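You operate a simulated robot arm through the tools that you are given. There is no shell and no other tool.

The job below is to be done with a simulated robot arm. You get a single attempt, and the scene is never put back.

## Task
Flush the line through the bypass valve, then fill the blue test pot.
Fine: let the bypass run a few seconds and close it first; open vent, then inlet, till water runs from the vent; close inlet, then vent.

The check looks at the end state, three seconds after you hand in, the way a careful person would. Anything else that was tipped, shoved, dropped, spilled or broken makes it a failure.

## Robot
A 6-joint arm with a two-finger parallel gripper, fixed in place. Base frame: the origin is at the foot of the arm, x ahead of it, y to its left, z up; the work surface is at about z = 0.8. Readings come in m, rad, newtons and seconds.
With the tool pointing down near the work surface it reaches from about 0.34 to 0.76 m from the base axis. Its first joint turns from -1.152 to 1.152 rad. Payload 2.45 kg.
The tool frame sits at the grasp point between the pads (the TCP): z along the fingers, y along the line on which they close. The tips reach 0.024 m beyond it. The gripper opens to 0.068 m. The fingers are 0.017 m wide and 0.01 m thick; the gripper's body (0.04 by 0.07 m) begins 0.041 m behind the TCP.
Orientation is that of the tool frame in the base frame, as a unit quaternion [x, y, z, w]. With the fingers straight down and closing along the base's y, the tool's x points along the base's -x, its y along +y and its z along -z.

## Interface
- The arm moves only by the tool move_arm. Its argument "targets" is a list of rows, each a list of 3 entries, a list of its own where there are three numbers: the shift along the tool's x, y, z in m, then the turn, a rotation vector about the tool's x, y, z in rad, then the closure, from 0 (fully open) to 1 (shut). In form: [[[x, y, z], [rx, ry, rz], hand], ...]. A call has 1 to 20 rows; each row is the pose to reach, as a shift and turn from the pose commanded when the call began, along the tool's axes at that moment. A row lasts 0.2 s, in which the tool goes at most 0.05 m and 0.15 rad; a call with a longer step from one row to the next is refused whole, and so is a gripper value outside its range. Where a pose cannot be reached the arm comes as near as it can. A force on the tool above 40 N (or 10 N above the force at the start of the call, whichever is more), or a blocked arm, ends the call early, and 0.2 s more pass. The fingers move at their own pace (about 0.108 m/s each) and stop on an object; they squeeze with about 21 N. The grip force told is the motor's: it shows also when the fingers shut on nothing. Time passes only in rows, and 0.2 s behind the last, so rows that repeat a pose let the fingers close. The reply holds the time, the measured pose of the TCP, the force on the tool along the base axes, the opening and the grip force, in the units named above and with some noise, with the torque about the TCP (base axes, N m) and any sound that the robot's microphone picked up.
- Cameras (640 x 400 px; columns grow to the right, rows downward): "scene" is fixed at [0.1705, 0.4137, 1.4656]; the picture's right is [-0.73, -0.68, 0.00], its down [-0.37, 0.40, -0.84] and it looks along [0.57, -0.62, -0.54] (base axes); focal length 349 px, centre (320, 200). "wrist" rides on the gripper at [0.084, 0.011, -0.075] in the tool frame; the picture's right is [-0.13, 0.99, 0.00], its down [-0.60, -0.08, -0.79] and it looks along [-0.79, -0.10, 0.61] (tool axes); focal length 251 px, centre (320, 200). There is no depth. A picture from a camera that has moved, and an enlarged one, comes with that camera's place and axes in the base frame and with its lens.
- grab_frame(camera): a new picture of that camera. It takes no simulated time.
- enlarge(camera, box): a new picture of the part [left, top, right, bottom] of that camera's present view, enlarged. It takes no simulated time.
- hand_in(): hands the job in; it is judged then, once.

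Places have to be worked out from the pictures, the camera data and where the tool is seen. Open the gripper and draw the arm clear of the work before you hand the job in, unless the task says otherwise.

The tools are called after "Emit:" as a command line: name --argument value ..., lists and objects as JSON in quotes. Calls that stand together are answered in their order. move_arm: Moves the arm, as the interface text tells. Its arguments: {"type":"object","properties":{"targets":{"type":"array"}},"required":["targets"]} The other tools are called the same way: grab_frame (camera) takes a picture; enlarge (camera, box) takes an enlarged picture of a part of a camera's view; hand_in () hands the job in.

At the start:

```text
t: 0.0
position: [0.4987, -0.0449, 1.1421]
orientation: [0.0, 1.0, 0.0, 0.0]
contact_force: [0.3, 0.5, -0.6]
wrist_torque: [0.01, 0.04, -0.01]
opening: 0.0681
gripper_force: 0.0
```

scene: 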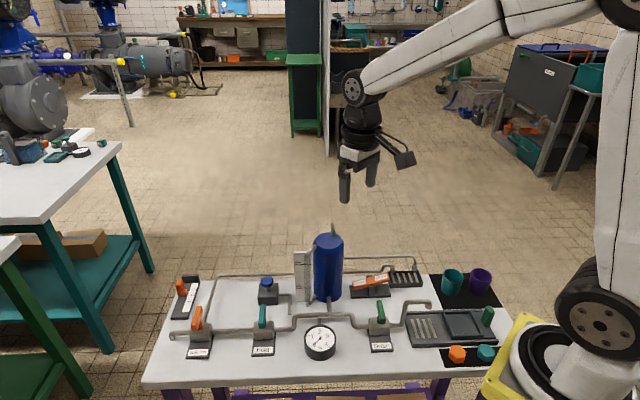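
wrist: 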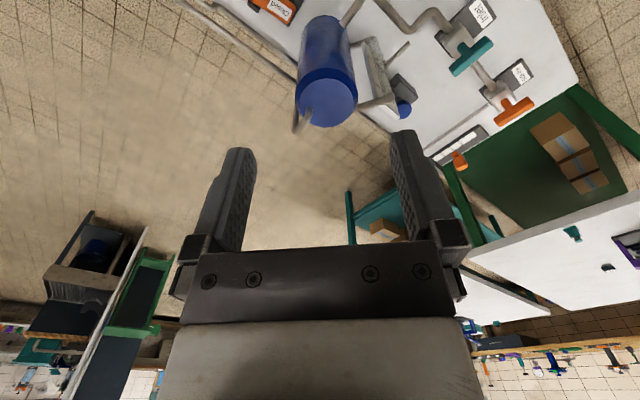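

I'll begin by looking closely at the bench from the fixed camera to read the labels and identify the valves.

Emit:
enlarge --camera "scene" --box '[150, 220, 350, 370]'

Emit:
enlarge --camera "scene" --box '[320, 220, 520, 370]'

Emit:
enlarge --camera "wrist" --box '[240, 0, 560, 200]'

```text
2.67 times, centred on (250, 295) of scene
camera zoom: at [0.1705, 0.4137, 1.4656], right [-0.73, -0.68, 0.0], down [-0.37, 0.4, -0.84], along [0.57, -0.62, -0.54], focal length 931 px, centre (507, -53)
```

zoom: 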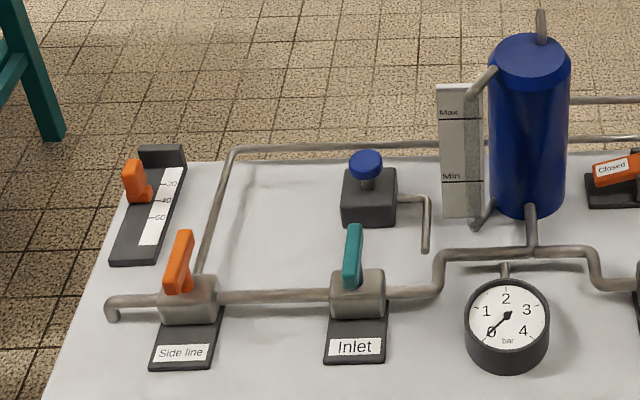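

```text
2.67 times, centred on (420, 295) of scene
camera zoom: at [0.1705, 0.4137, 1.4656], right [-0.73, -0.68, 0.0], down [-0.37, 0.4, -0.84], along [0.57, -0.62, -0.54], focal length 931 px, centre (53, -53)
```

zoom: 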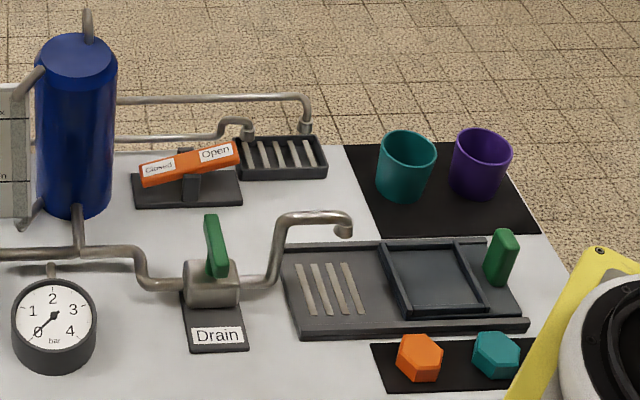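

```text
2.00 times, centred on (400, 100) of wrist
camera zoom: at [0.4141, -0.0338, 1.2174], right [0.13, 0.99, 0.0], down [0.6, -0.08, 0.79], along [0.79, -0.1, -0.61], focal length 503 px, centre (160, 400)
```

zoom: 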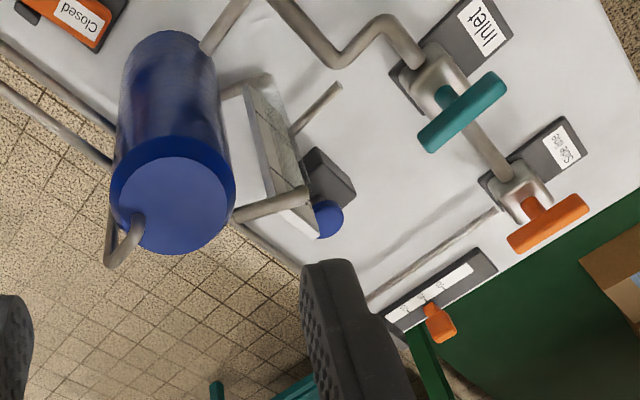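

The scene shows a "Side line" valve (orange), which should be the bypass, plus an Inlet (teal), a Drain (green), an orange Open/Closed rocker, a blue knob on a box, and a slider. I'll draw the arm back a little so the wrist camera sees the whole rig and I can trace the vent and bypass pipes.

Emit:
move_arm --targets '[[[0.04, 0, 0], [0, 0, 0], 0], [[0.08, 0, 0], [0, 0, 0], 0], [[0.12, 0, 0], [0, 0, 0], 0]]'

```text
t: 0.8
position: [0.3787, -0.0463, 1.1431]
orientation: [0.0, 1.0, 0.0, 0.001]
contact_force: [-0.8, 0.0, -0.8]
wrist_torque: [-0.01, 0.01, 0.0]
opening: 0.0679
gripper_force: 0.1
```

The arm moved back to x≈0.38. Now I take the wrist picture.

Emit:
grab_frame --camera "wrist"

Emit:
enlarge --camera "wrist" --box '[160, 0, 400, 150]'

Emit:
enlarge --camera "wrist" --box '[340, 0, 580, 150]'

```text
taken
camera wrist: at [0.2938, -0.0344, 1.2169], right [0.13, 0.99, 0.0], down [0.6, -0.08, 0.79], along [0.79, -0.1, -0.61], focal length 251 px, centre (320, 200)
```

wrist: 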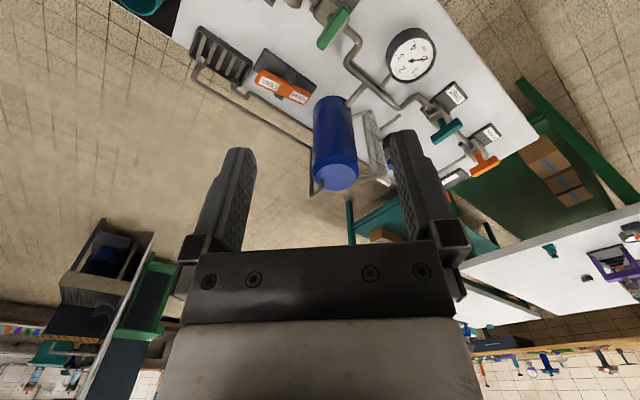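

```text
2.67 times, centred on (280, 75) of wrist
camera zoom: at [0.2938, -0.0344, 1.2169], right [0.13, 0.99, 0.0], down [0.6, -0.08, 0.79], along [0.79, -0.1, -0.61], focal length 670 px, centre (427, 533)
```

zoom: 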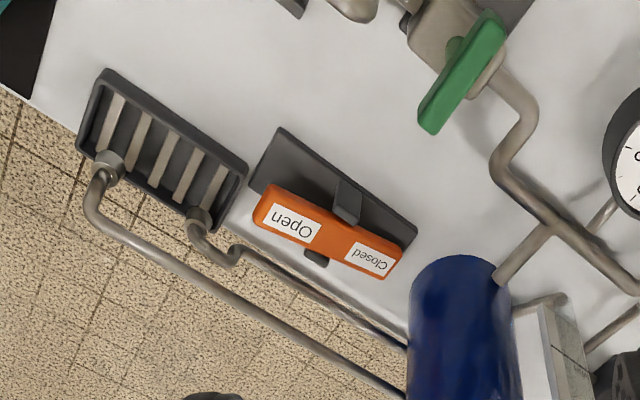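

```text
2.67 times, centred on (460, 75) of wrist
camera zoom: at [0.2938, -0.0344, 1.2169], right [0.13, 0.99, 0.0], down [0.6, -0.08, 0.79], along [0.79, -0.1, -0.61], focal length 670 px, centre (-53, 533)
```

zoom: 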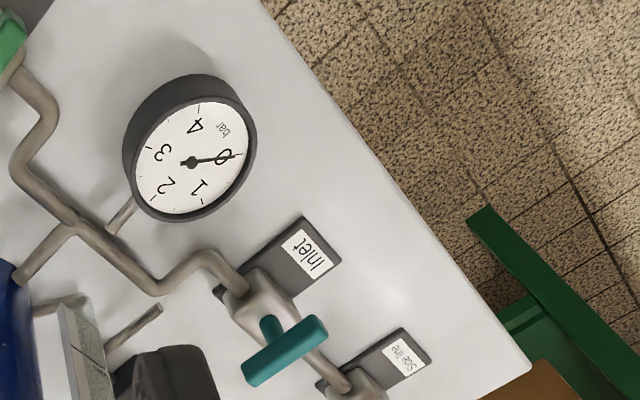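

The rocker looks "Closed"-end-down, and the back pipes end over the grate. I want to see the blue knob box and where the vent line from the pot's top goes, so I move left and lower, staying clear above everything.

Emit:
move_arm --targets '[[[-0.014, 0.036, 0.018], [0, 0, 0], 0], [[-0.028, 0.073, 0.036], [0, 0, 0], 0], [[-0.042, 0.11, 0.054], [0, 0, 0], 0], [[-0.056, 0.146, 0.072], [0, 0, 0], 0], [[-0.07, 0.166, 0.09], [0, 0, 0], 0]]'

Emit:
grab_frame --camera "wrist"

Emit:
enlarge --camera "wrist" --box '[160, 0, 400, 150]'

Emit:
enlarge --camera "wrist" --box '[320, 0, 560, 150]'

```text
t: 2.0
position: [0.4506, 0.1209, 1.0518]
orientation: [0.0, 1.0, 0.0, 0.001]
contact_force: [-0.1, -1.2, 0.3]
wrist_torque: [0.01, 0.0, 0.04]
opening: 0.0678
gripper_force: 0.0
```

```text
taken
camera wrist: at [0.3653, 0.1325, 1.1264], right [0.13, 0.99, 0.0], down [0.6, -0.08, 0.79], along [0.79, -0.1, -0.61], focal length 251 px, centre (320, 200)
```

wrist: 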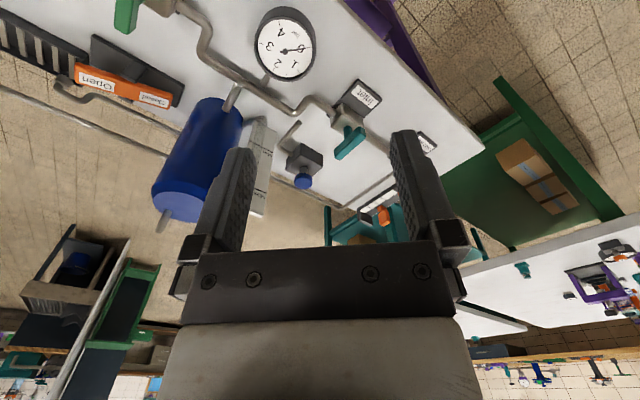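

```text
2.67 times, centred on (280, 75) of wrist
camera zoom: at [0.3653, 0.1325, 1.1264], right [0.13, 0.99, 0.0], down [0.6, -0.08, 0.79], along [0.79, -0.1, -0.61], focal length 670 px, centre (427, 533)
```

zoom: 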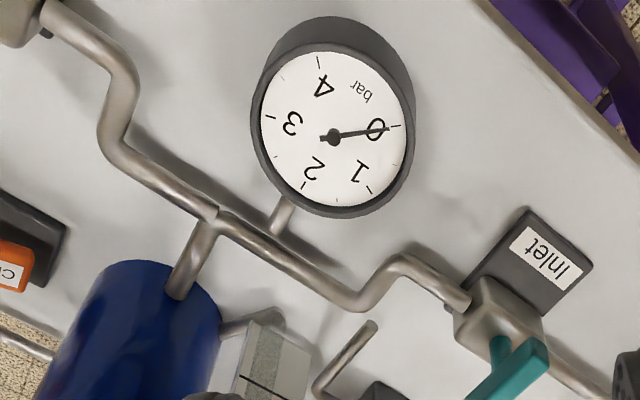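

```text
2.67 times, centred on (440, 75) of wrist
camera zoom: at [0.3653, 0.1325, 1.1264], right [0.13, 0.99, 0.0], down [0.6, -0.08, 0.79], along [0.79, -0.1, -0.61], focal length 670 px, centre (0, 533)
```

zoom: 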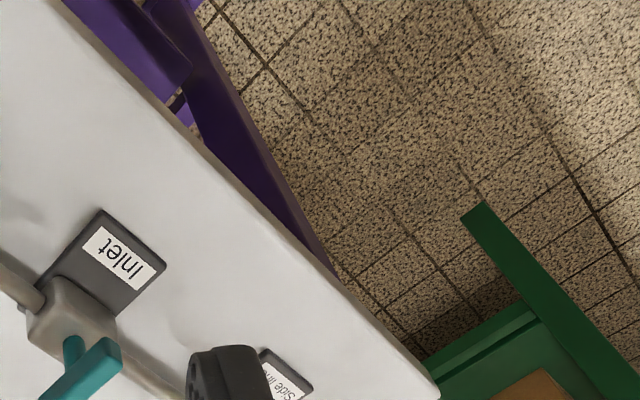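

Emit:
enlarge --camera "wrist" --box '[230, 80, 430, 220]'

Emit:
enlarge --camera "wrist" --box '[0, 0, 280, 240]'

Emit:
enlarge --camera "scene" --box '[290, 220, 420, 310]'

Emit:
enlarge --camera "scene" --box '[160, 260, 290, 360]'

```text
2.86 times, centred on (330, 150) of wrist
camera zoom: at [0.3653, 0.1325, 1.1264], right [0.13, 0.99, 0.0], down [0.6, -0.08, 0.79], along [0.79, -0.1, -0.61], focal length 718 px, centre (291, 343)
```

zoom: 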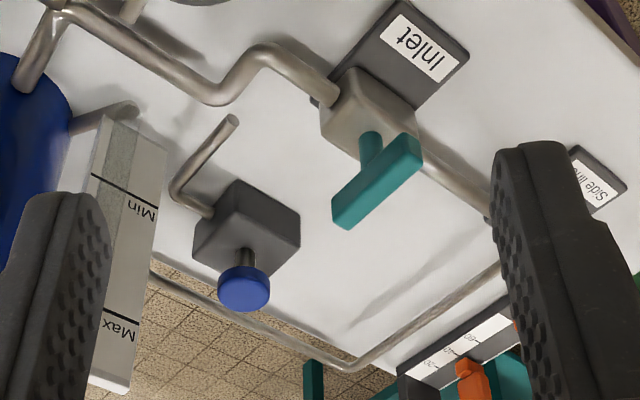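

```text
1.67 times, centred on (140, 120) of wrist
camera zoom: at [0.3653, 0.1325, 1.1264], right [0.13, 0.99, 0.0], down [0.6, -0.08, 0.79], along [0.79, -0.1, -0.61], focal length 419 px, centre (620, 333)
```

zoom: 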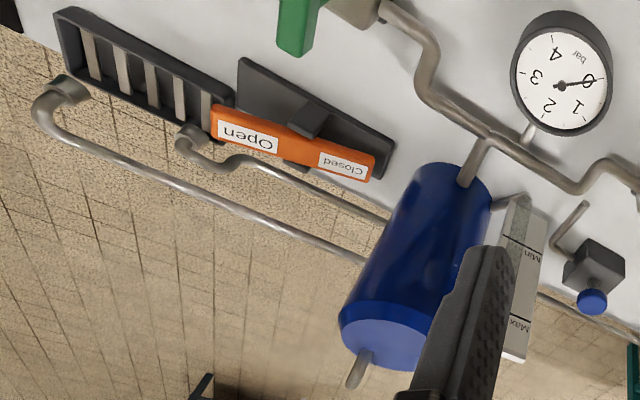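

```text
4.44 times, centred on (355, 265) of scene
camera zoom: at [0.1705, 0.4137, 1.4656], right [-0.73, -0.68, 0.0], down [-0.37, 0.4, -0.84], along [0.57, -0.62, -0.54], focal length 1552 px, centre (164, -89)
```

zoom: 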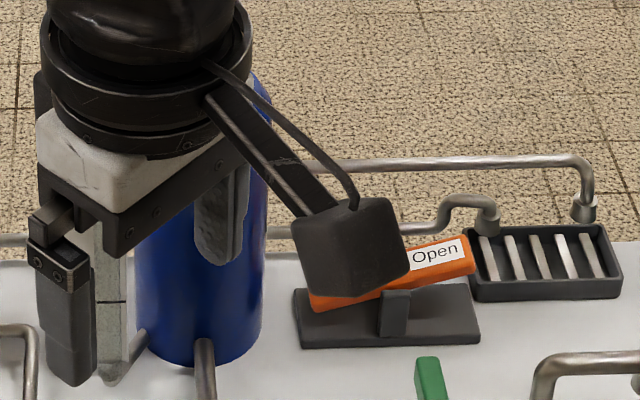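

```text
4.00 times, centred on (225, 310) of scene
camera zoom: at [0.1705, 0.4137, 1.4656], right [-0.73, -0.68, 0.0], down [-0.37, 0.4, -0.84], along [0.57, -0.62, -0.54], focal length 1397 px, centre (700, -240)
```

zoom: 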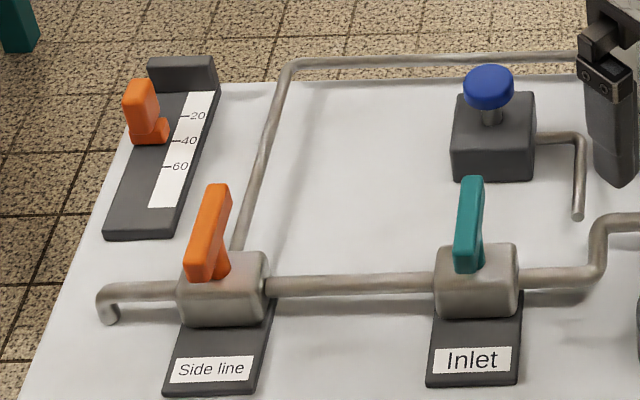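

Findings so far: all three T-handles lie across their pipe (closed). Triangulating from both cameras puts the Side line handle at about (0.680, 0.237, 0.870) and the Inlet handle at (0.586, 0.142, 0.870), with bars along (0.71, -0.71). The small blue knob's pipe ends open above the bench, so I leave that and the slider alone. Before moving, I check the Drain handle and rocker once more.

Emit:
enlarge --camera "scene" --box '[340, 260, 460, 360]'

Emit:
move_arm --targets '[[[-0.033, 0.0166, 0.0], [0, 0, 0.112], 0], [[-0.066, 0.033, 0.0], [0, 0, 0.224], 0], [[-0.099, 0.05, 0.0], [0, 0, 0.337], 0], [[-0.131, 0.066, 0.02], [0, 0, 0.449], 0], [[-0.164, 0.083, 0.04], [0, 0, 0.561], 0], [[-0.197, 0.1, 0.06], [0, 0, 0.673], 0], [[-0.229, 0.116, 0.08], [0, 0, 0.785], 0]]'

Emit:
grab_frame --camera "wrist"

Emit:
grab_frame --camera "scene"

```text
4.00 times, centred on (400, 310) of scene
camera zoom: at [0.1705, 0.4137, 1.4656], right [-0.73, -0.68, 0.0], down [-0.37, 0.4, -0.84], along [0.57, -0.62, -0.54], focal length 1397 px, centre (0, -240)
```

zoom: 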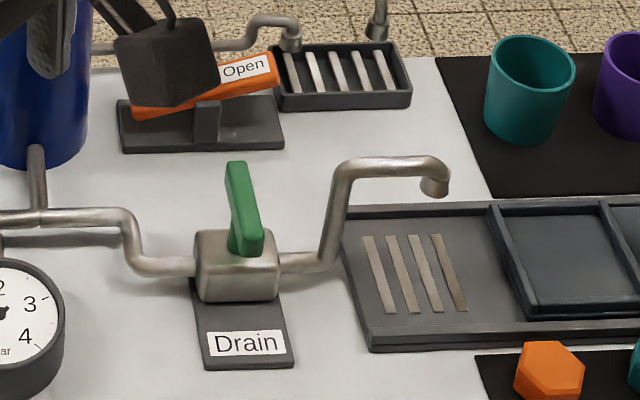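

```text
t: 3.6
position: [0.6792, 0.2361, 0.9713]
orientation: [0.384, 0.923, 0.0, 0.001]
contact_force: [-0.6, 0.6, -0.8]
wrist_torque: [0.02, 0.0, 0.01]
opening: 0.068
gripper_force: 0.1
```

```text
taken
camera wrist: at [0.6261, 0.3043, 1.046], right [0.79, 0.61, 0.0], down [0.37, -0.48, 0.79], along [0.48, -0.63, -0.61], focal length 251 px, centre (320, 200)
```

wrist: 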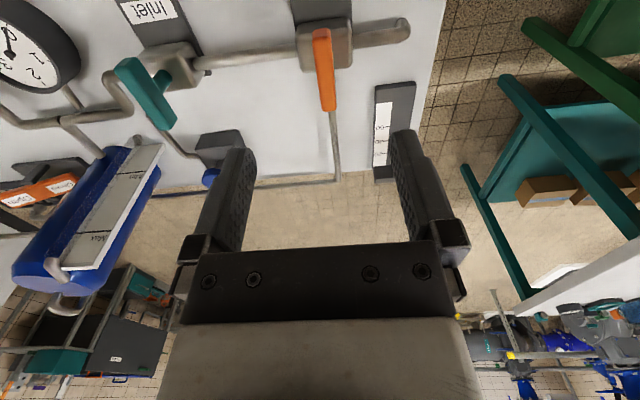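

```text
taken
```

scene: 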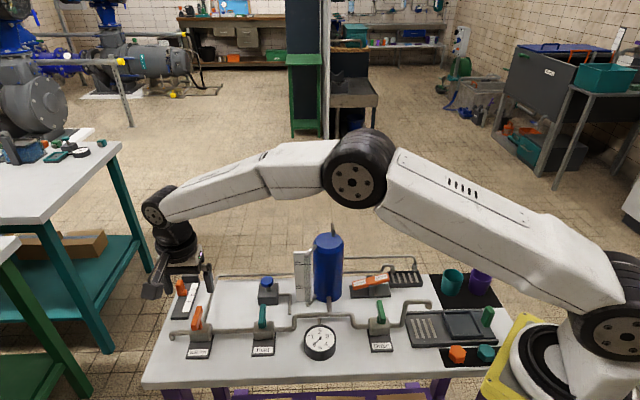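

The bar appears almost exactly below the TCP and aligned with the fingers. I zoom to measure the residual offset before descending.

Emit:
enlarge --camera "wrist" --box '[240, 0, 400, 130]'

Emit:
enlarge --camera "scene" --box '[130, 230, 260, 370]'

```text
3.08 times, centred on (320, 65) of wrist
camera zoom: at [0.6261, 0.3043, 1.046], right [0.79, 0.61, 0.0], down [0.37, -0.48, 0.79], along [0.48, -0.63, -0.61], focal length 774 px, centre (320, 615)
```

zoom: 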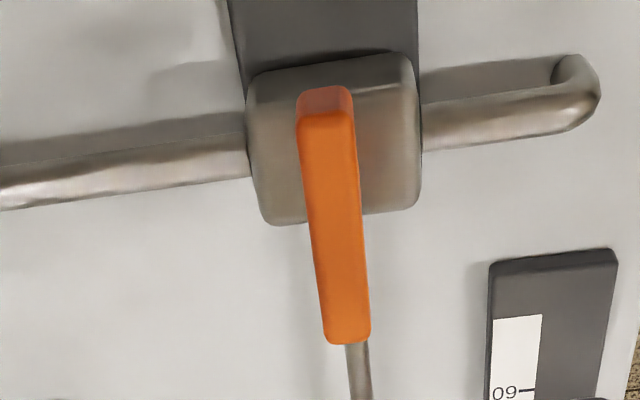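

```text
2.86 times, centred on (195, 300) of scene
camera zoom: at [0.1705, 0.4137, 1.4656], right [-0.73, -0.68, 0.0], down [-0.37, 0.4, -0.84], along [0.57, -0.62, -0.54], focal length 998 px, centre (677, -86)
```

zoom: 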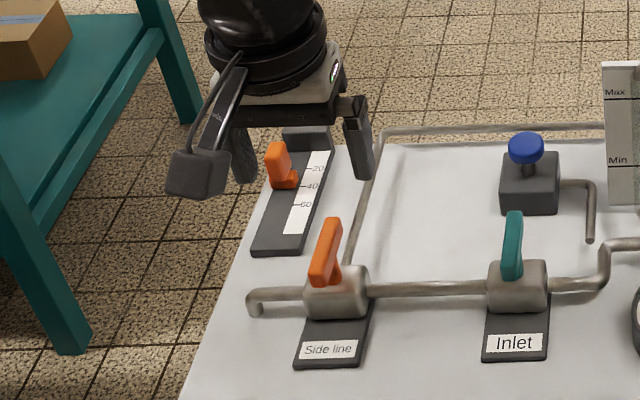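

The bar is 3 mm off toward the tool's +y and about 13 mm wide, angle aligned. I correct that and descend to about z = 0.88 with the fingers open, straddling the bar.

Emit:
move_arm --targets '[[[0, 0.003, 0.03], [0, 0, 0], 0], [[0, 0.003, 0.06], [0, 0, 0], 0], [[0, 0.003, 0.08], [0, 0, 0], 0], [[0, 0.003, 0.091], [0, 0, 0], 0]]'

Emit:
grab_frame --camera "wrist"

Emit:
enlarge --camera "scene" --box '[140, 260, 260, 360]'

```text
t: 4.6
position: [0.6804, 0.2381, 0.8825]
orientation: [0.383, 0.924, 0.001, 0.0]
contact_force: [0.2, 0.1, -0.3]
wrist_torque: [0.01, -0.01, 0.02]
opening: 0.0681
gripper_force: 0.2
```

```text
taken
camera wrist: at [0.6285, 0.3071, 0.9562], right [0.79, 0.61, 0.0], down [0.37, -0.48, 0.79], along [0.48, -0.63, -0.61], focal length 251 px, centre (320, 200)
```

wrist: 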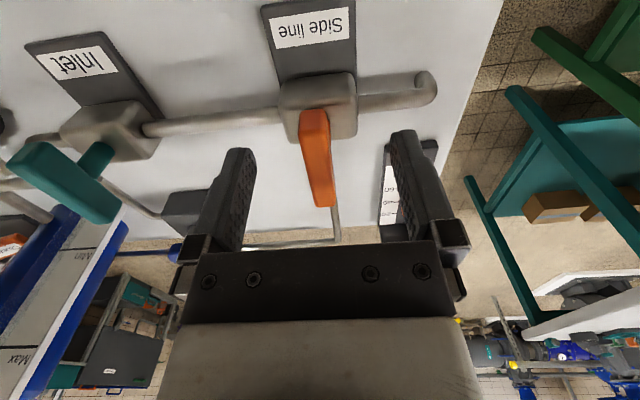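

```text
4.00 times, centred on (200, 310) of scene
camera zoom: at [0.1705, 0.4137, 1.4656], right [-0.73, -0.68, 0.0], down [-0.37, 0.4, -0.84], along [0.57, -0.62, -0.54], focal length 1397 px, centre (800, -240)
```

zoom: 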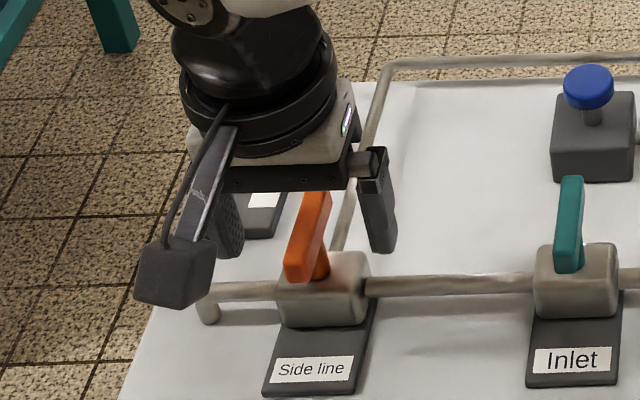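

The bar is centred between the open fingers. I close on it and check the opening.

Emit:
move_arm --targets '[[[0, 0, 0], [0, 0, 0], 1], [[0, 0, 0], [0, 0, 0], 1], [[0, 0, 0], [0, 0, 0], 1]]'

```text
t: 5.4
position: [0.681, 0.238, 0.8818]
orientation: [0.383, 0.924, 0.0, 0.0]
contact_force: [-2.5, -2.0, 0.7]
wrist_torque: [-0.21, -0.07, -0.02]
opening: 0.012
gripper_force: 32.6
```

I hold the bar (12 mm). I turn it a small amount counter-clockwise (seen from above) and watch the torque to learn the valve's direction.

Emit:
move_arm --targets '[[[0, 0, 0], [0, 0, -0.08], 1], [[0, 0, 0], [0, 0, -0.16], 1]]'

Emit:
enlarge --camera "scene" --box '[140, 220, 460, 370]'

```text
t: 6.0
position: [0.6801, 0.2389, 0.8819]
orientation: [0.308, 0.952, 0.0, 0.0]
contact_force: [0.4, -3.0, -1.3]
wrist_torque: [0.33, 0.22, 0.0]
opening: 0.0122
gripper_force: 32.3
```

```text
2.00 times, centred on (300, 295) of scene
camera zoom: at [0.1706, 0.4136, 1.4656], right [-0.73, -0.68, 0.0], down [-0.37, 0.4, -0.84], along [0.57, -0.62, -0.54], focal length 698 px, centre (360, 10)
```

zoom: 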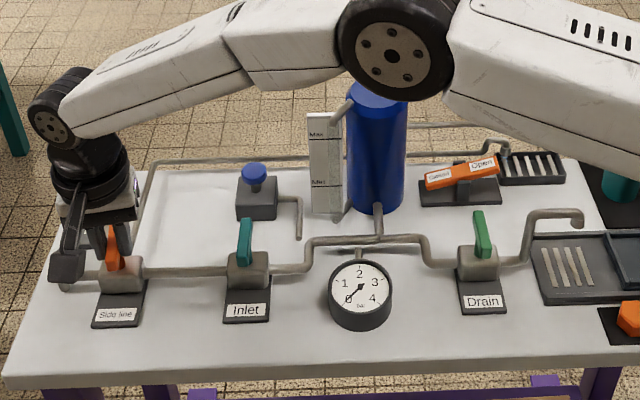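

The valve turns freely counter-clockwise (9° so far, no resisting torque). I continue to about half open and check where water appears.

Emit:
move_arm --targets '[[[0, 0, 0], [0, 0, -0.14], 1], [[0, 0, 0], [0, 0, -0.28], 1], [[0, 0, 0], [0, 0, -0.42], 1], [[0, 0, 0], [0, 0, -0.56], 1]]'

Emit:
enlarge --camera "scene" --box '[140, 220, 460, 370]'

Emit:
enlarge --camera "scene" --box '[330, 230, 450, 320]'

Emit:
grab_frame --camera "wrist"

```text
t: 7.0
position: [0.6805, 0.2364, 0.8808]
orientation: [0.032, 0.999, -0.002, -0.001]
contact_force: [-6.0, -15.3, 0.3]
wrist_torque: [-0.11, -0.78, -0.01]
opening: 0.0116
gripper_force: 32.2
```

```text
2.00 times, centred on (300, 295) of scene
camera zoom: at [0.1704, 0.4133, 1.4657], right [-0.73, -0.68, 0.0], down [-0.37, 0.4, -0.84], along [0.57, -0.62, -0.54], focal length 698 px, centre (360, 10)
```

zoom: 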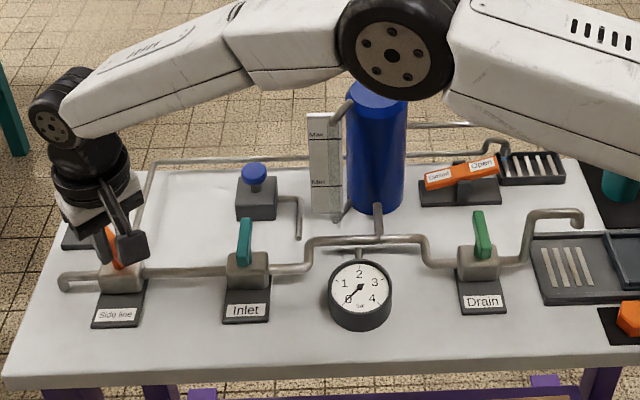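

```text
4.44 times, centred on (390, 275) of scene
camera zoom: at [0.1704, 0.4133, 1.4657], right [-0.73, -0.68, 0.0], down [-0.37, 0.4, -0.84], along [0.57, -0.62, -0.54], focal length 1552 px, centre (9, -133)
```

zoom: 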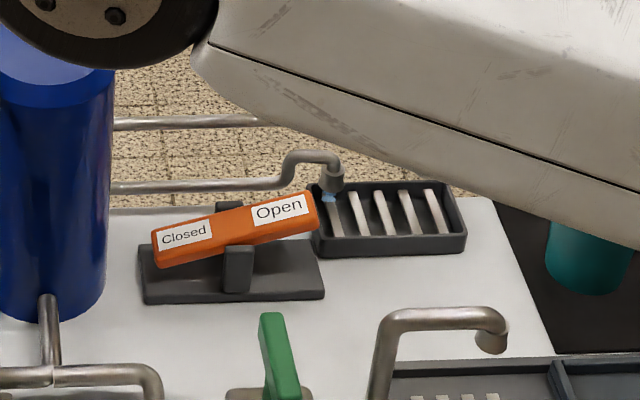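

```text
taken
camera wrist: at [0.5962, 0.2544, 0.9562], right [0.19, 0.98, 0.0], down [0.6, -0.11, 0.79], along [0.78, -0.15, -0.61], focal length 251 px, centre (320, 200)
```

wrist: 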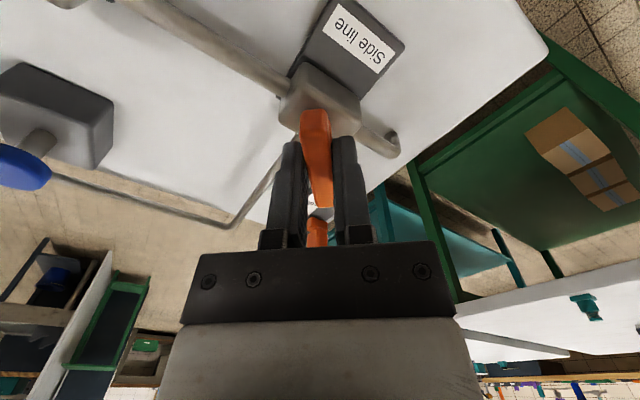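

A drop of light-blue water appears under the bypass spout over the grate, so this is the bypass. There's about 16 N of side force because my grip isn't exactly on the axis; I continue the turn to 90° while shifting a few mm toward -y to relieve it.

Emit:
move_arm --targets '[[[0, -0.002, 0], [0, 0, -0.14], 1], [[0, -0.003, 0], [0, 0, -0.28], 1], [[0, -0.0035, 0], [0, 0, -0.42], 1], [[0, -0.004, 0], [0, 0, -0.56], 1], [[0, -0.0045, 0], [0, 0, -0.7], 1], [[0, -0.005, 0], [0, 0, -0.84], 1]]'

Emit:
enlarge --camera "scene" --box '[140, 220, 460, 370]'

Emit:
enlarge --camera "scene" --box '[330, 230, 450, 320]'

Emit:
grab_frame --camera "wrist"

```text
t: 8.4
position: [0.6798, 0.2351, 0.882]
orientation: [-0.381, 0.925, 0.0, 0.002]
contact_force: [11.1, 11.2, -14.9]
wrist_torque: [-0.01, -0.08, 0.01]
opening: 0.0117
gripper_force: 32.6
```

```text
2.00 times, centred on (300, 295) of scene
camera zoom: at [0.1711, 0.4141, 1.4654], right [-0.73, -0.68, 0.0], down [-0.37, 0.4, -0.84], along [0.57, -0.62, -0.54], focal length 698 px, centre (360, 10)
```

zoom: 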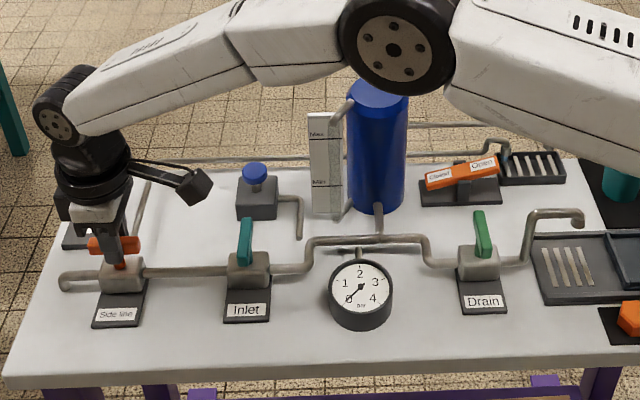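

```text
4.44 times, centred on (390, 275) of scene
camera zoom: at [0.1711, 0.4141, 1.4654], right [-0.73, -0.68, 0.0], down [-0.37, 0.4, -0.84], along [0.57, -0.62, -0.54], focal length 1552 px, centre (9, -133)
```

zoom: 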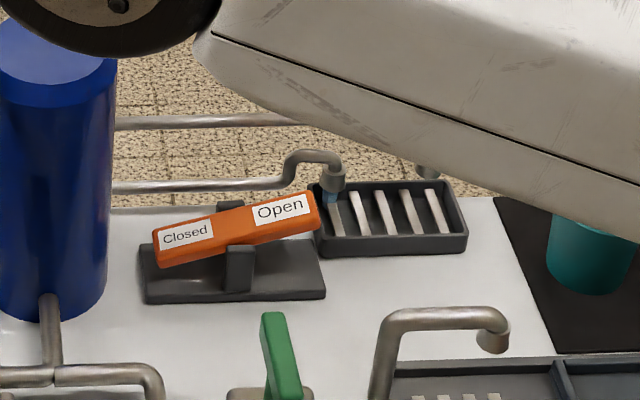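

```text
taken
camera wrist: at [0.6122, 0.1847, 0.9559], right [-0.6, 0.8, 0.0], down [0.48, 0.37, 0.8], along [0.63, 0.48, -0.61], focal length 251 px, centre (320, 200)
```

wrist: 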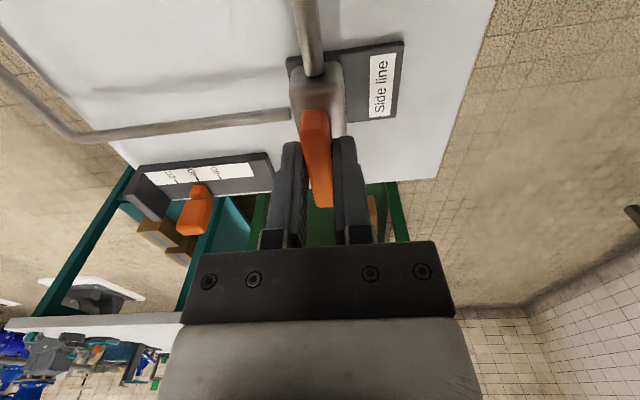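

The handle now lies along the pipe: bypass open. I zoom in on the bypass outlet to check the water lands in the grate.

Emit:
enlarge --camera "scene" --box '[380, 255, 430, 295]'

Emit:
move_arm --targets '[[[0, 0, 0], [0, 0, 0], 1], [[0, 0, 0], [0, 0, 0], 1], [[0, 0, 0], [0, 0, 0], 1], [[0, 0, 0], [0, 0, 0], 1]]'

Emit:
enlarge --camera "scene" --box '[380, 255, 430, 295]'

```text
10.00 times, centred on (405, 275) of scene
camera zoom: at [0.1711, 0.4141, 1.4654], right [-0.73, -0.68, 0.0], down [-0.37, 0.4, -0.84], along [0.57, -0.62, -0.54], focal length 3492 px, centre (-530, -550)
```

zoom: 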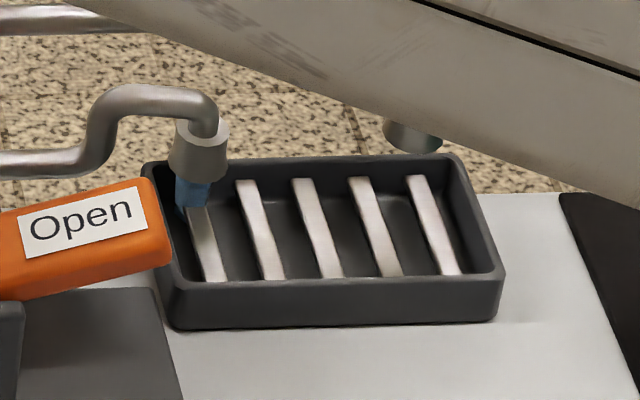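

```text
t: 9.4
position: [0.6799, 0.2351, 0.8821]
orientation: [-0.379, 0.925, 0.001, 0.0]
contact_force: [9.4, 19.2, -11.6]
wrist_torque: [0.27, -0.22, 0.0]
opening: 0.0121
gripper_force: 32.5
```

```text
10.00 times, centred on (405, 275) of scene
camera zoom: at [0.171, 0.4143, 1.4653], right [-0.73, -0.68, 0.0], down [-0.37, 0.4, -0.84], along [0.57, -0.62, -0.54], focal length 3492 px, centre (-530, -550)
```

zoom: 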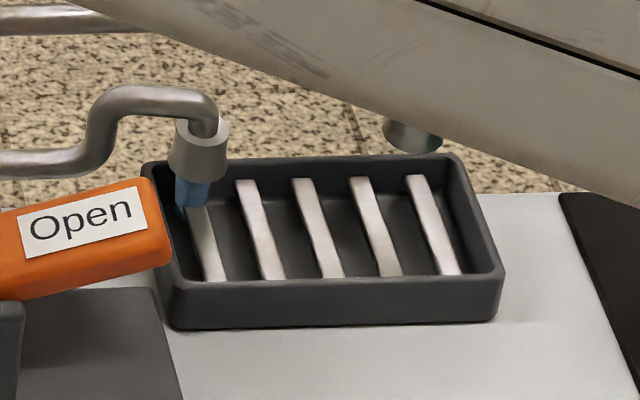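

Water runs from the bypass outlet cleanly into the grated tray. I let it run about 2–3 s more, relaxing the grip position slightly to reduce the side load.

Emit:
move_arm --targets '[[[-0.002, 0.0005, 0.001], [0, 0, 0], 1], [[-0.002, 0.0005, 0.001], [0, 0, 0], 1], [[-0.002, 0.0005, 0.001], [0, 0, 0], 1], [[-0.002, 0.0005, 0.001], [0, 0, 0], 1], [[-0.002, 0.0005, 0.001], [0, 0, 0], 1], [[-0.002, 0.0005, 0.001], [0, 0, 0], 1], [[-0.002, 0.0005, 0.001], [0, 0, 0], 1], [[-0.002, 0.0005, 0.001], [0, 0, 0], 1], [[-0.002, 0.0005, 0.001], [0, 0, 0], 1], [[-0.002, 0.0005, 0.001], [0, 0, 0], 1]]'

Emit:
enlarge --camera "scene" --box '[140, 220, 460, 370]'

```text
t: 11.6
position: [0.6808, 0.235, 0.8817]
orientation: [-0.378, 0.926, 0.0, 0.001]
contact_force: [-16.3, -1.6, 17.7]
wrist_torque: [0.02, 0.34, 0.04]
opening: 0.0122
gripper_force: 32.4
```

```text
2.00 times, centred on (300, 295) of scene
camera zoom: at [0.1697, 0.4135, 1.4657], right [-0.73, -0.68, 0.0], down [-0.37, 0.4, -0.84], along [0.57, -0.62, -0.54], focal length 698 px, centre (360, 10)
```

zoom: 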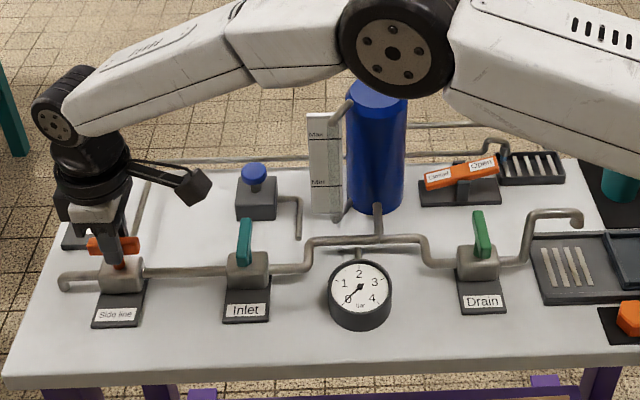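

The flush has run about 4 s. Now I turn the bypass back clockwise by 90° to close it, following the handle's arc.

Emit:
move_arm --targets '[[[-0.0001, 0.0006, -0.0005], [0, 0, 0.14], 1], [[-0.0002, 0.0009, -0.0005], [0, 0, 0.28], 1], [[-0.0003, 0.0012, -0.0005], [0, 0, 0.42], 1], [[-0.0004, 0.0014, -0.0005], [0, 0, 0.56], 1], [[-0.0005, 0.0016, -0.0005], [0, 0, 0.7], 1], [[-0.0008, 0.0018, -0.0005], [0, 0, 0.84], 1], [[-0.001, 0.002, -0.0006], [0, 0, 0.98], 1], [[-0.0012, 0.0022, -0.0006], [0, 0, 1.12], 1], [[-0.0014, 0.0023, -0.0006], [0, 0, 1.26], 1], [[-0.0016, 0.0025, -0.0007], [0, 0, 1.4], 1], [[-0.0018, 0.0026, -0.0007], [0, 0, 1.54], 1], [[-0.0018, 0.0026, -0.0007], [0, 0, 1.58], 1]]'

Emit:
enlarge --camera "scene" --box '[140, 220, 460, 370]'

Emit:
enlarge --camera "scene" --box '[380, 255, 430, 295]'

Emit:
enlarge --camera "scene" --box '[150, 270, 250, 350]'

```text
t: 14.2
position: [0.6807, 0.2401, 0.8827]
orientation: [0.392, 0.92, 0.0, 0.002]
contact_force: [0.8, 8.3, -2.6]
wrist_torque: [0.23, 0.15, 0.69]
opening: 0.0118
gripper_force: 32.4
```

```text
2.00 times, centred on (300, 295) of scene
camera zoom: at [0.1706, 0.4139, 1.4655], right [-0.73, -0.68, 0.0], down [-0.37, 0.4, -0.84], along [0.57, -0.62, -0.54], focal length 698 px, centre (360, 10)
```

zoom: 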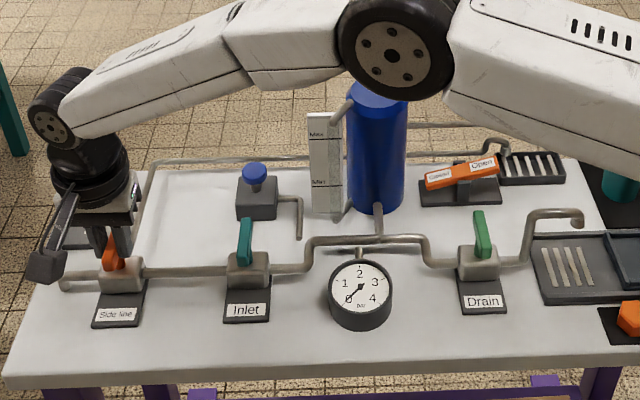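

```text
10.00 times, centred on (405, 275) of scene
camera zoom: at [0.1706, 0.4139, 1.4655], right [-0.73, -0.68, 0.0], down [-0.37, 0.4, -0.84], along [0.57, -0.62, -0.54], focal length 3492 px, centre (-530, -550)
```

zoom: 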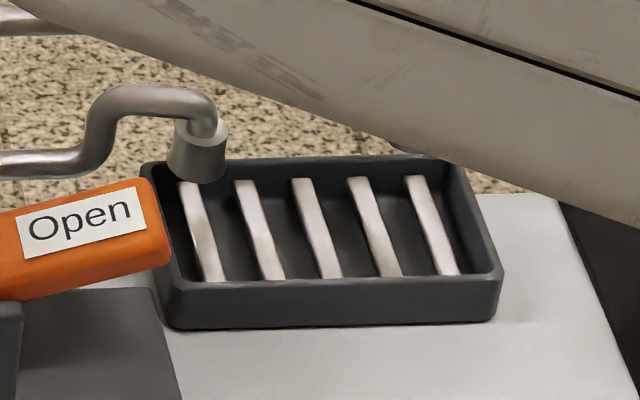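

```text
5.00 times, centred on (200, 310) of scene
camera zoom: at [0.1706, 0.4139, 1.4655], right [-0.73, -0.68, 0.0], down [-0.37, 0.4, -0.84], along [0.57, -0.62, -0.54], focal length 1746 px, centre (920, -350)
```

zoom: 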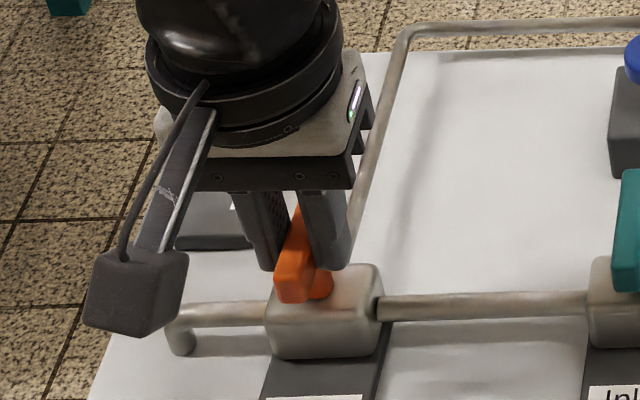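

Flow has stopped and the torque (0.69 N m) shows the handle is against its closed stop. I release and rise straight up.

Emit:
move_arm --targets '[[[0, 0, 0], [0, 0, -0.02], 1], [[0, 0, 0], [0, 0, -0.02], 0], [[0, 0, 0], [0, 0, -0.02], 0], [[0, 0, 0], [0, 0, -0.02], 0], [[0, 0, -0.03], [0, 0, -0.02], 0], [[0, 0, -0.07], [0, 0, -0.02], 0], [[0, 0, -0.11], [0, 0, -0.02], 0], [[0, 0, -0.15], [0, 0, -0.02], 0]]'

Emit:
enlarge --camera "scene" --box '[150, 250, 310, 370]'

Emit:
enlarge --camera "wrist" --box '[240, 0, 400, 130]'

Emit:
enlarge --camera "scene" --box '[350, 235, 440, 310]'

```text
t: 16.0
position: [0.6786, 0.239, 1.0325]
orientation: [0.382, 0.924, 0.001, 0.001]
contact_force: [1.3, 0.4, -0.5]
wrist_torque: [-0.01, -0.03, -0.04]
opening: 0.0682
gripper_force: 0.0
```

```text
3.33 times, centred on (230, 310) of scene
camera zoom: at [0.1705, 0.4137, 1.4656], right [-0.73, -0.68, 0.0], down [-0.37, 0.4, -0.84], along [0.57, -0.62, -0.54], focal length 1164 px, centre (620, -167)
```

zoom: 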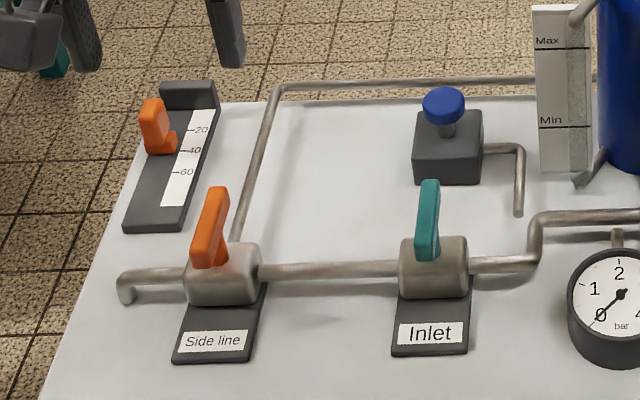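

```text
3.08 times, centred on (320, 65) of wrist
camera zoom: at [0.6268, 0.3061, 1.1067], right [0.79, 0.61, 0.0], down [0.37, -0.48, 0.79], along [0.48, -0.63, -0.61], focal length 774 px, centre (320, 615)
```

zoom: 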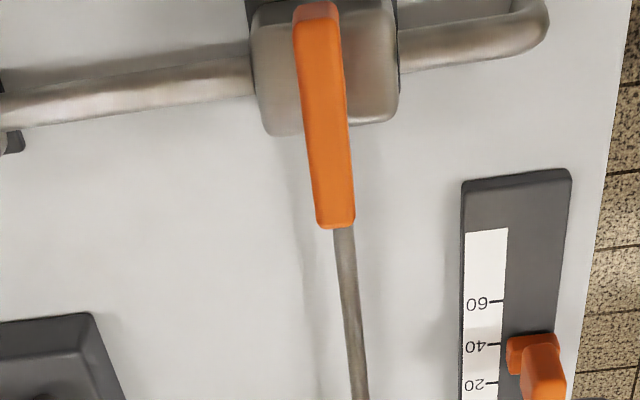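

```text
5.33 times, centred on (395, 272) of scene
camera zoom: at [0.1705, 0.4137, 1.4656], right [-0.73, -0.68, 0.0], down [-0.37, 0.4, -0.84], along [0.57, -0.62, -0.54], focal length 1862 px, centre (-80, -187)
```

zoom: 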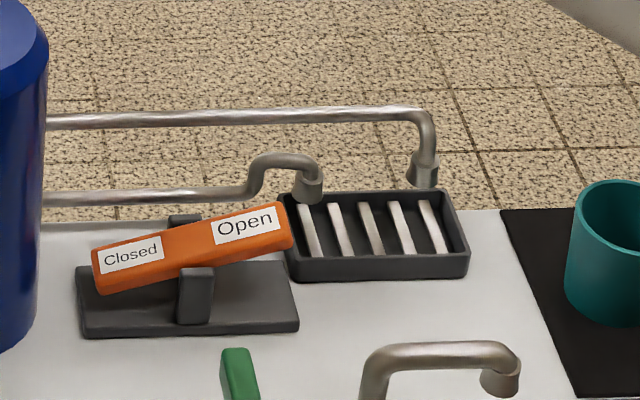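

Bypass is closed and its outlet is dry. Next is the vent: triangulation puts the "Open" label of the rocker near (0.476, -0.134, 0.853) with the pivot near (0.494, -0.116), so pressing the Open end down should open it. I go around the pot at a safe height with the fingers shut and hover above that end.

Emit:
move_arm --targets '[[[0.004, -0.042, -0.01], [0, 0, 0], 1], [[0.008, -0.084, -0.02], [0, 0, 0], 1], [[0.012, -0.126, -0.03], [0, 0, 0], 1], [[0.016, -0.168, -0.04], [0, 0, 0], 1], [[0.02, -0.211, -0.05], [0, 0, 0], 1], [[0.024, -0.253, -0.06], [0, 0, 0], 1], [[0.028, -0.295, -0.0675], [0, 0, 0], 1], [[-0.001, -0.318, -0.0475], [0, 0, 0], 1], [[-0.031, -0.342, -0.0275], [0, 0, 0], 1], [[-0.06, -0.365, -0.0075], [0, 0, 0], 1], [[-0.09, -0.389, 0.0125], [0, 0, 0], 1], [[-0.12, -0.412, 0.0325], [0, 0, 0], 1]]'

Emit:
grab_frame --camera "wrist"

Emit:
grab_frame --camera "scene"

Emit:
enlarge --camera "wrist" --box '[220, 0, 420, 150]'

```text
t: 18.6
position: [0.4732, -0.1373, 0.999]
orientation: [0.382, 0.924, 0.0, 0.0]
contact_force: [-0.3, -0.2, -0.1]
wrist_torque: [0.03, 0.01, 0.0]
opening: 0.0001
gripper_force: 21.8
```

```text
taken
camera wrist: at [0.4212, -0.0694, 1.0736], right [0.79, 0.61, 0.0], down [0.37, -0.48, 0.79], along [0.48, -0.63, -0.61], focal length 251 px, centre (320, 200)
```

wrist: 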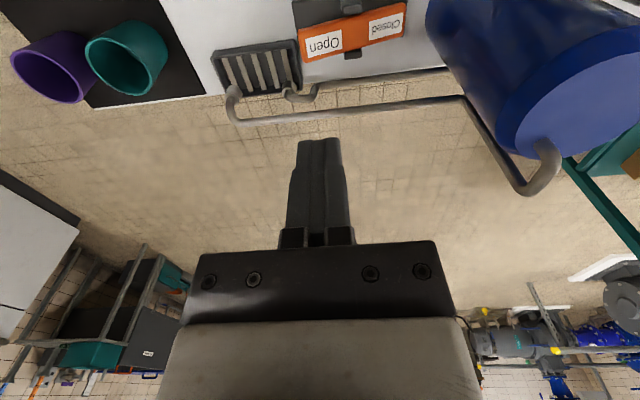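

```text
taken
```

scene: 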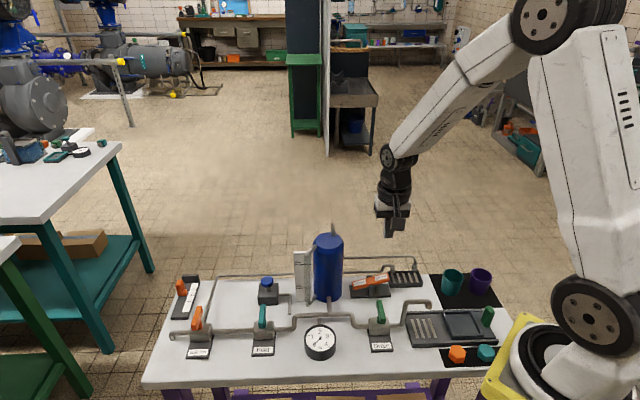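

```text
2.67 times, centred on (320, 75) of wrist
camera zoom: at [0.4212, -0.0694, 1.0736], right [0.79, 0.61, 0.0], down [0.37, -0.48, 0.79], along [0.48, -0.63, -0.61], focal length 670 px, centre (320, 533)
```

zoom: 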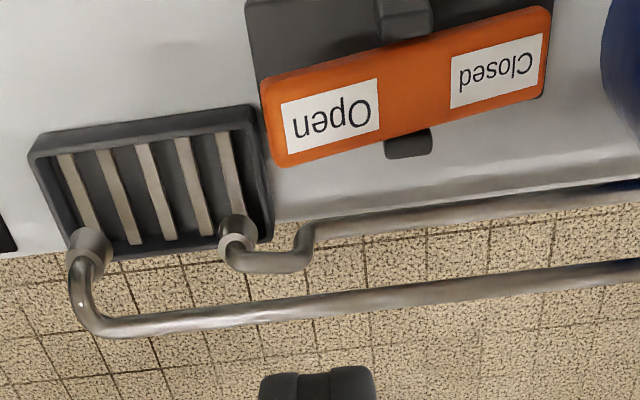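

The TCP is right above the "Open" label. I shift 4 mm outward along the rocker for leverage and descend, slowing near contact.

Emit:
move_arm --targets '[[[0, -0.004, 0.04], [0, 0, 0], 1], [[0, -0.004, 0.08], [0, 0, 0], 1], [[0, -0.004, 0.1], [0, 0, 0], 1], [[0, -0.004, 0.11], [0, 0, 0], 1], [[0, -0.004, 0.115], [0, 0, 0], 1], [[0, -0.004, 0.12], [0, 0, 0], 1]]'

Emit:
grab_frame --camera "wrist"

Emit:
enlarge --camera "scene" --box '[350, 235, 440, 310]'

```text
t: 20.0
position: [0.4718, -0.141, 0.8794]
orientation: [0.382, 0.924, 0.0, 0.0]
contact_force: [-1.2, 0.1, 1.9]
wrist_torque: [-0.07, 0.05, 0.02]
opening: 0.0
gripper_force: 20.5
```

```text
taken
camera wrist: at [0.419, -0.0724, 0.9534], right [0.79, 0.61, 0.0], down [0.37, -0.48, 0.79], along [0.48, -0.63, -0.61], focal length 251 px, centre (320, 200)
```

wrist: 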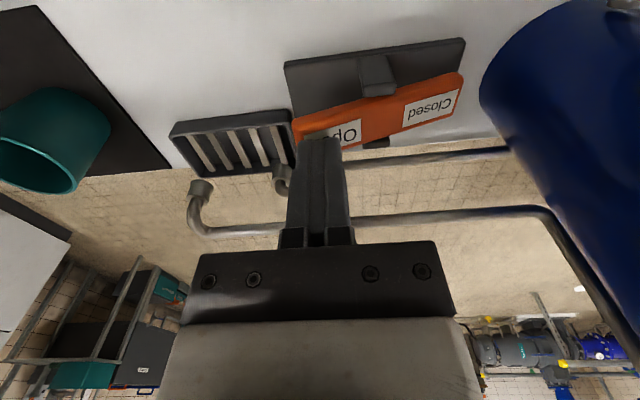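

```text
5.33 times, centred on (395, 272) of scene
camera zoom: at [0.1705, 0.4137, 1.4656], right [-0.73, -0.68, 0.0], down [-0.37, 0.4, -0.84], along [0.57, -0.62, -0.54], focal length 1862 px, centre (-80, -187)
```

zoom: 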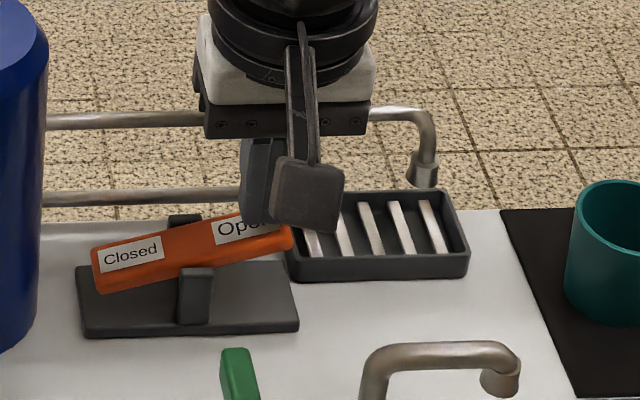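

The tips are just touching the Open end. I press down in small steps.

Emit:
move_arm --targets '[[[0, 0, 0.004], [0, 0, 0], 1], [[0, 0, 0.008], [0, 0, 0], 1], [[0, 0, 0.012], [0, 0, 0], 1], [[0, 0, 0.015], [0, 0, 0], 1]]'

Emit:
enlarge --camera "scene" --box '[350, 235, 440, 310]'

```text
t: 21.0
position: [0.4715, -0.141, 0.8647]
orientation: [0.383, 0.924, 0.0, 0.0]
contact_force: [-1.7, -2.1, 2.0]
wrist_torque: [-0.09, 0.03, -0.02]
opening: 0.0
gripper_force: 20.8
```

```text
5.33 times, centred on (395, 272) of scene
camera zoom: at [0.1704, 0.4137, 1.4656], right [-0.73, -0.68, 0.0], down [-0.37, 0.4, -0.84], along [0.57, -0.62, -0.54], focal length 1862 px, centre (-80, -187)
```

zoom: 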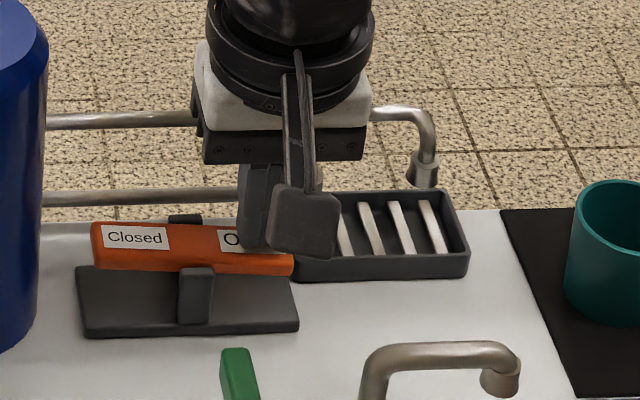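

The rocker turns easily (2 N) and is now about level. I keep pressing until it meets its stop.

Emit:
move_arm --targets '[[[0, 0, 0.003], [0, 0, 0], 1], [[0, 0, 0.006], [0, 0, 0], 1], [[0, 0, 0.009], [0, 0, 0], 1]]'

Emit:
enlarge --camera "scene" --box '[350, 235, 440, 310]'

```text
t: 21.8
position: [0.4716, -0.1399, 0.8589]
orientation: [0.382, 0.924, 0.0, 0.0]
contact_force: [-7.6, 1.6, 15.5]
wrist_torque: [0.12, 0.06, 0.06]
opening: 0.0
gripper_force: 20.8
stopped in row 3: the force on the tool passed its limit at 48 N (the readings are from after the stop); the commanded pose is now the measured one
```

```text
5.33 times, centred on (395, 272) of scene
camera zoom: at [0.1701, 0.4138, 1.4656], right [-0.73, -0.68, 0.0], down [-0.37, 0.4, -0.84], along [0.57, -0.62, -0.54], focal length 1862 px, centre (-80, -187)
```

zoom: 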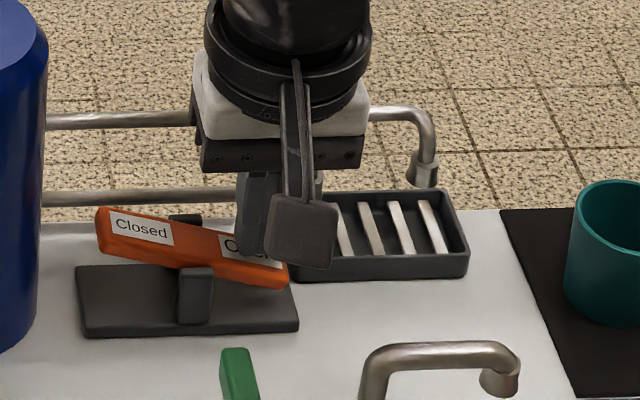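

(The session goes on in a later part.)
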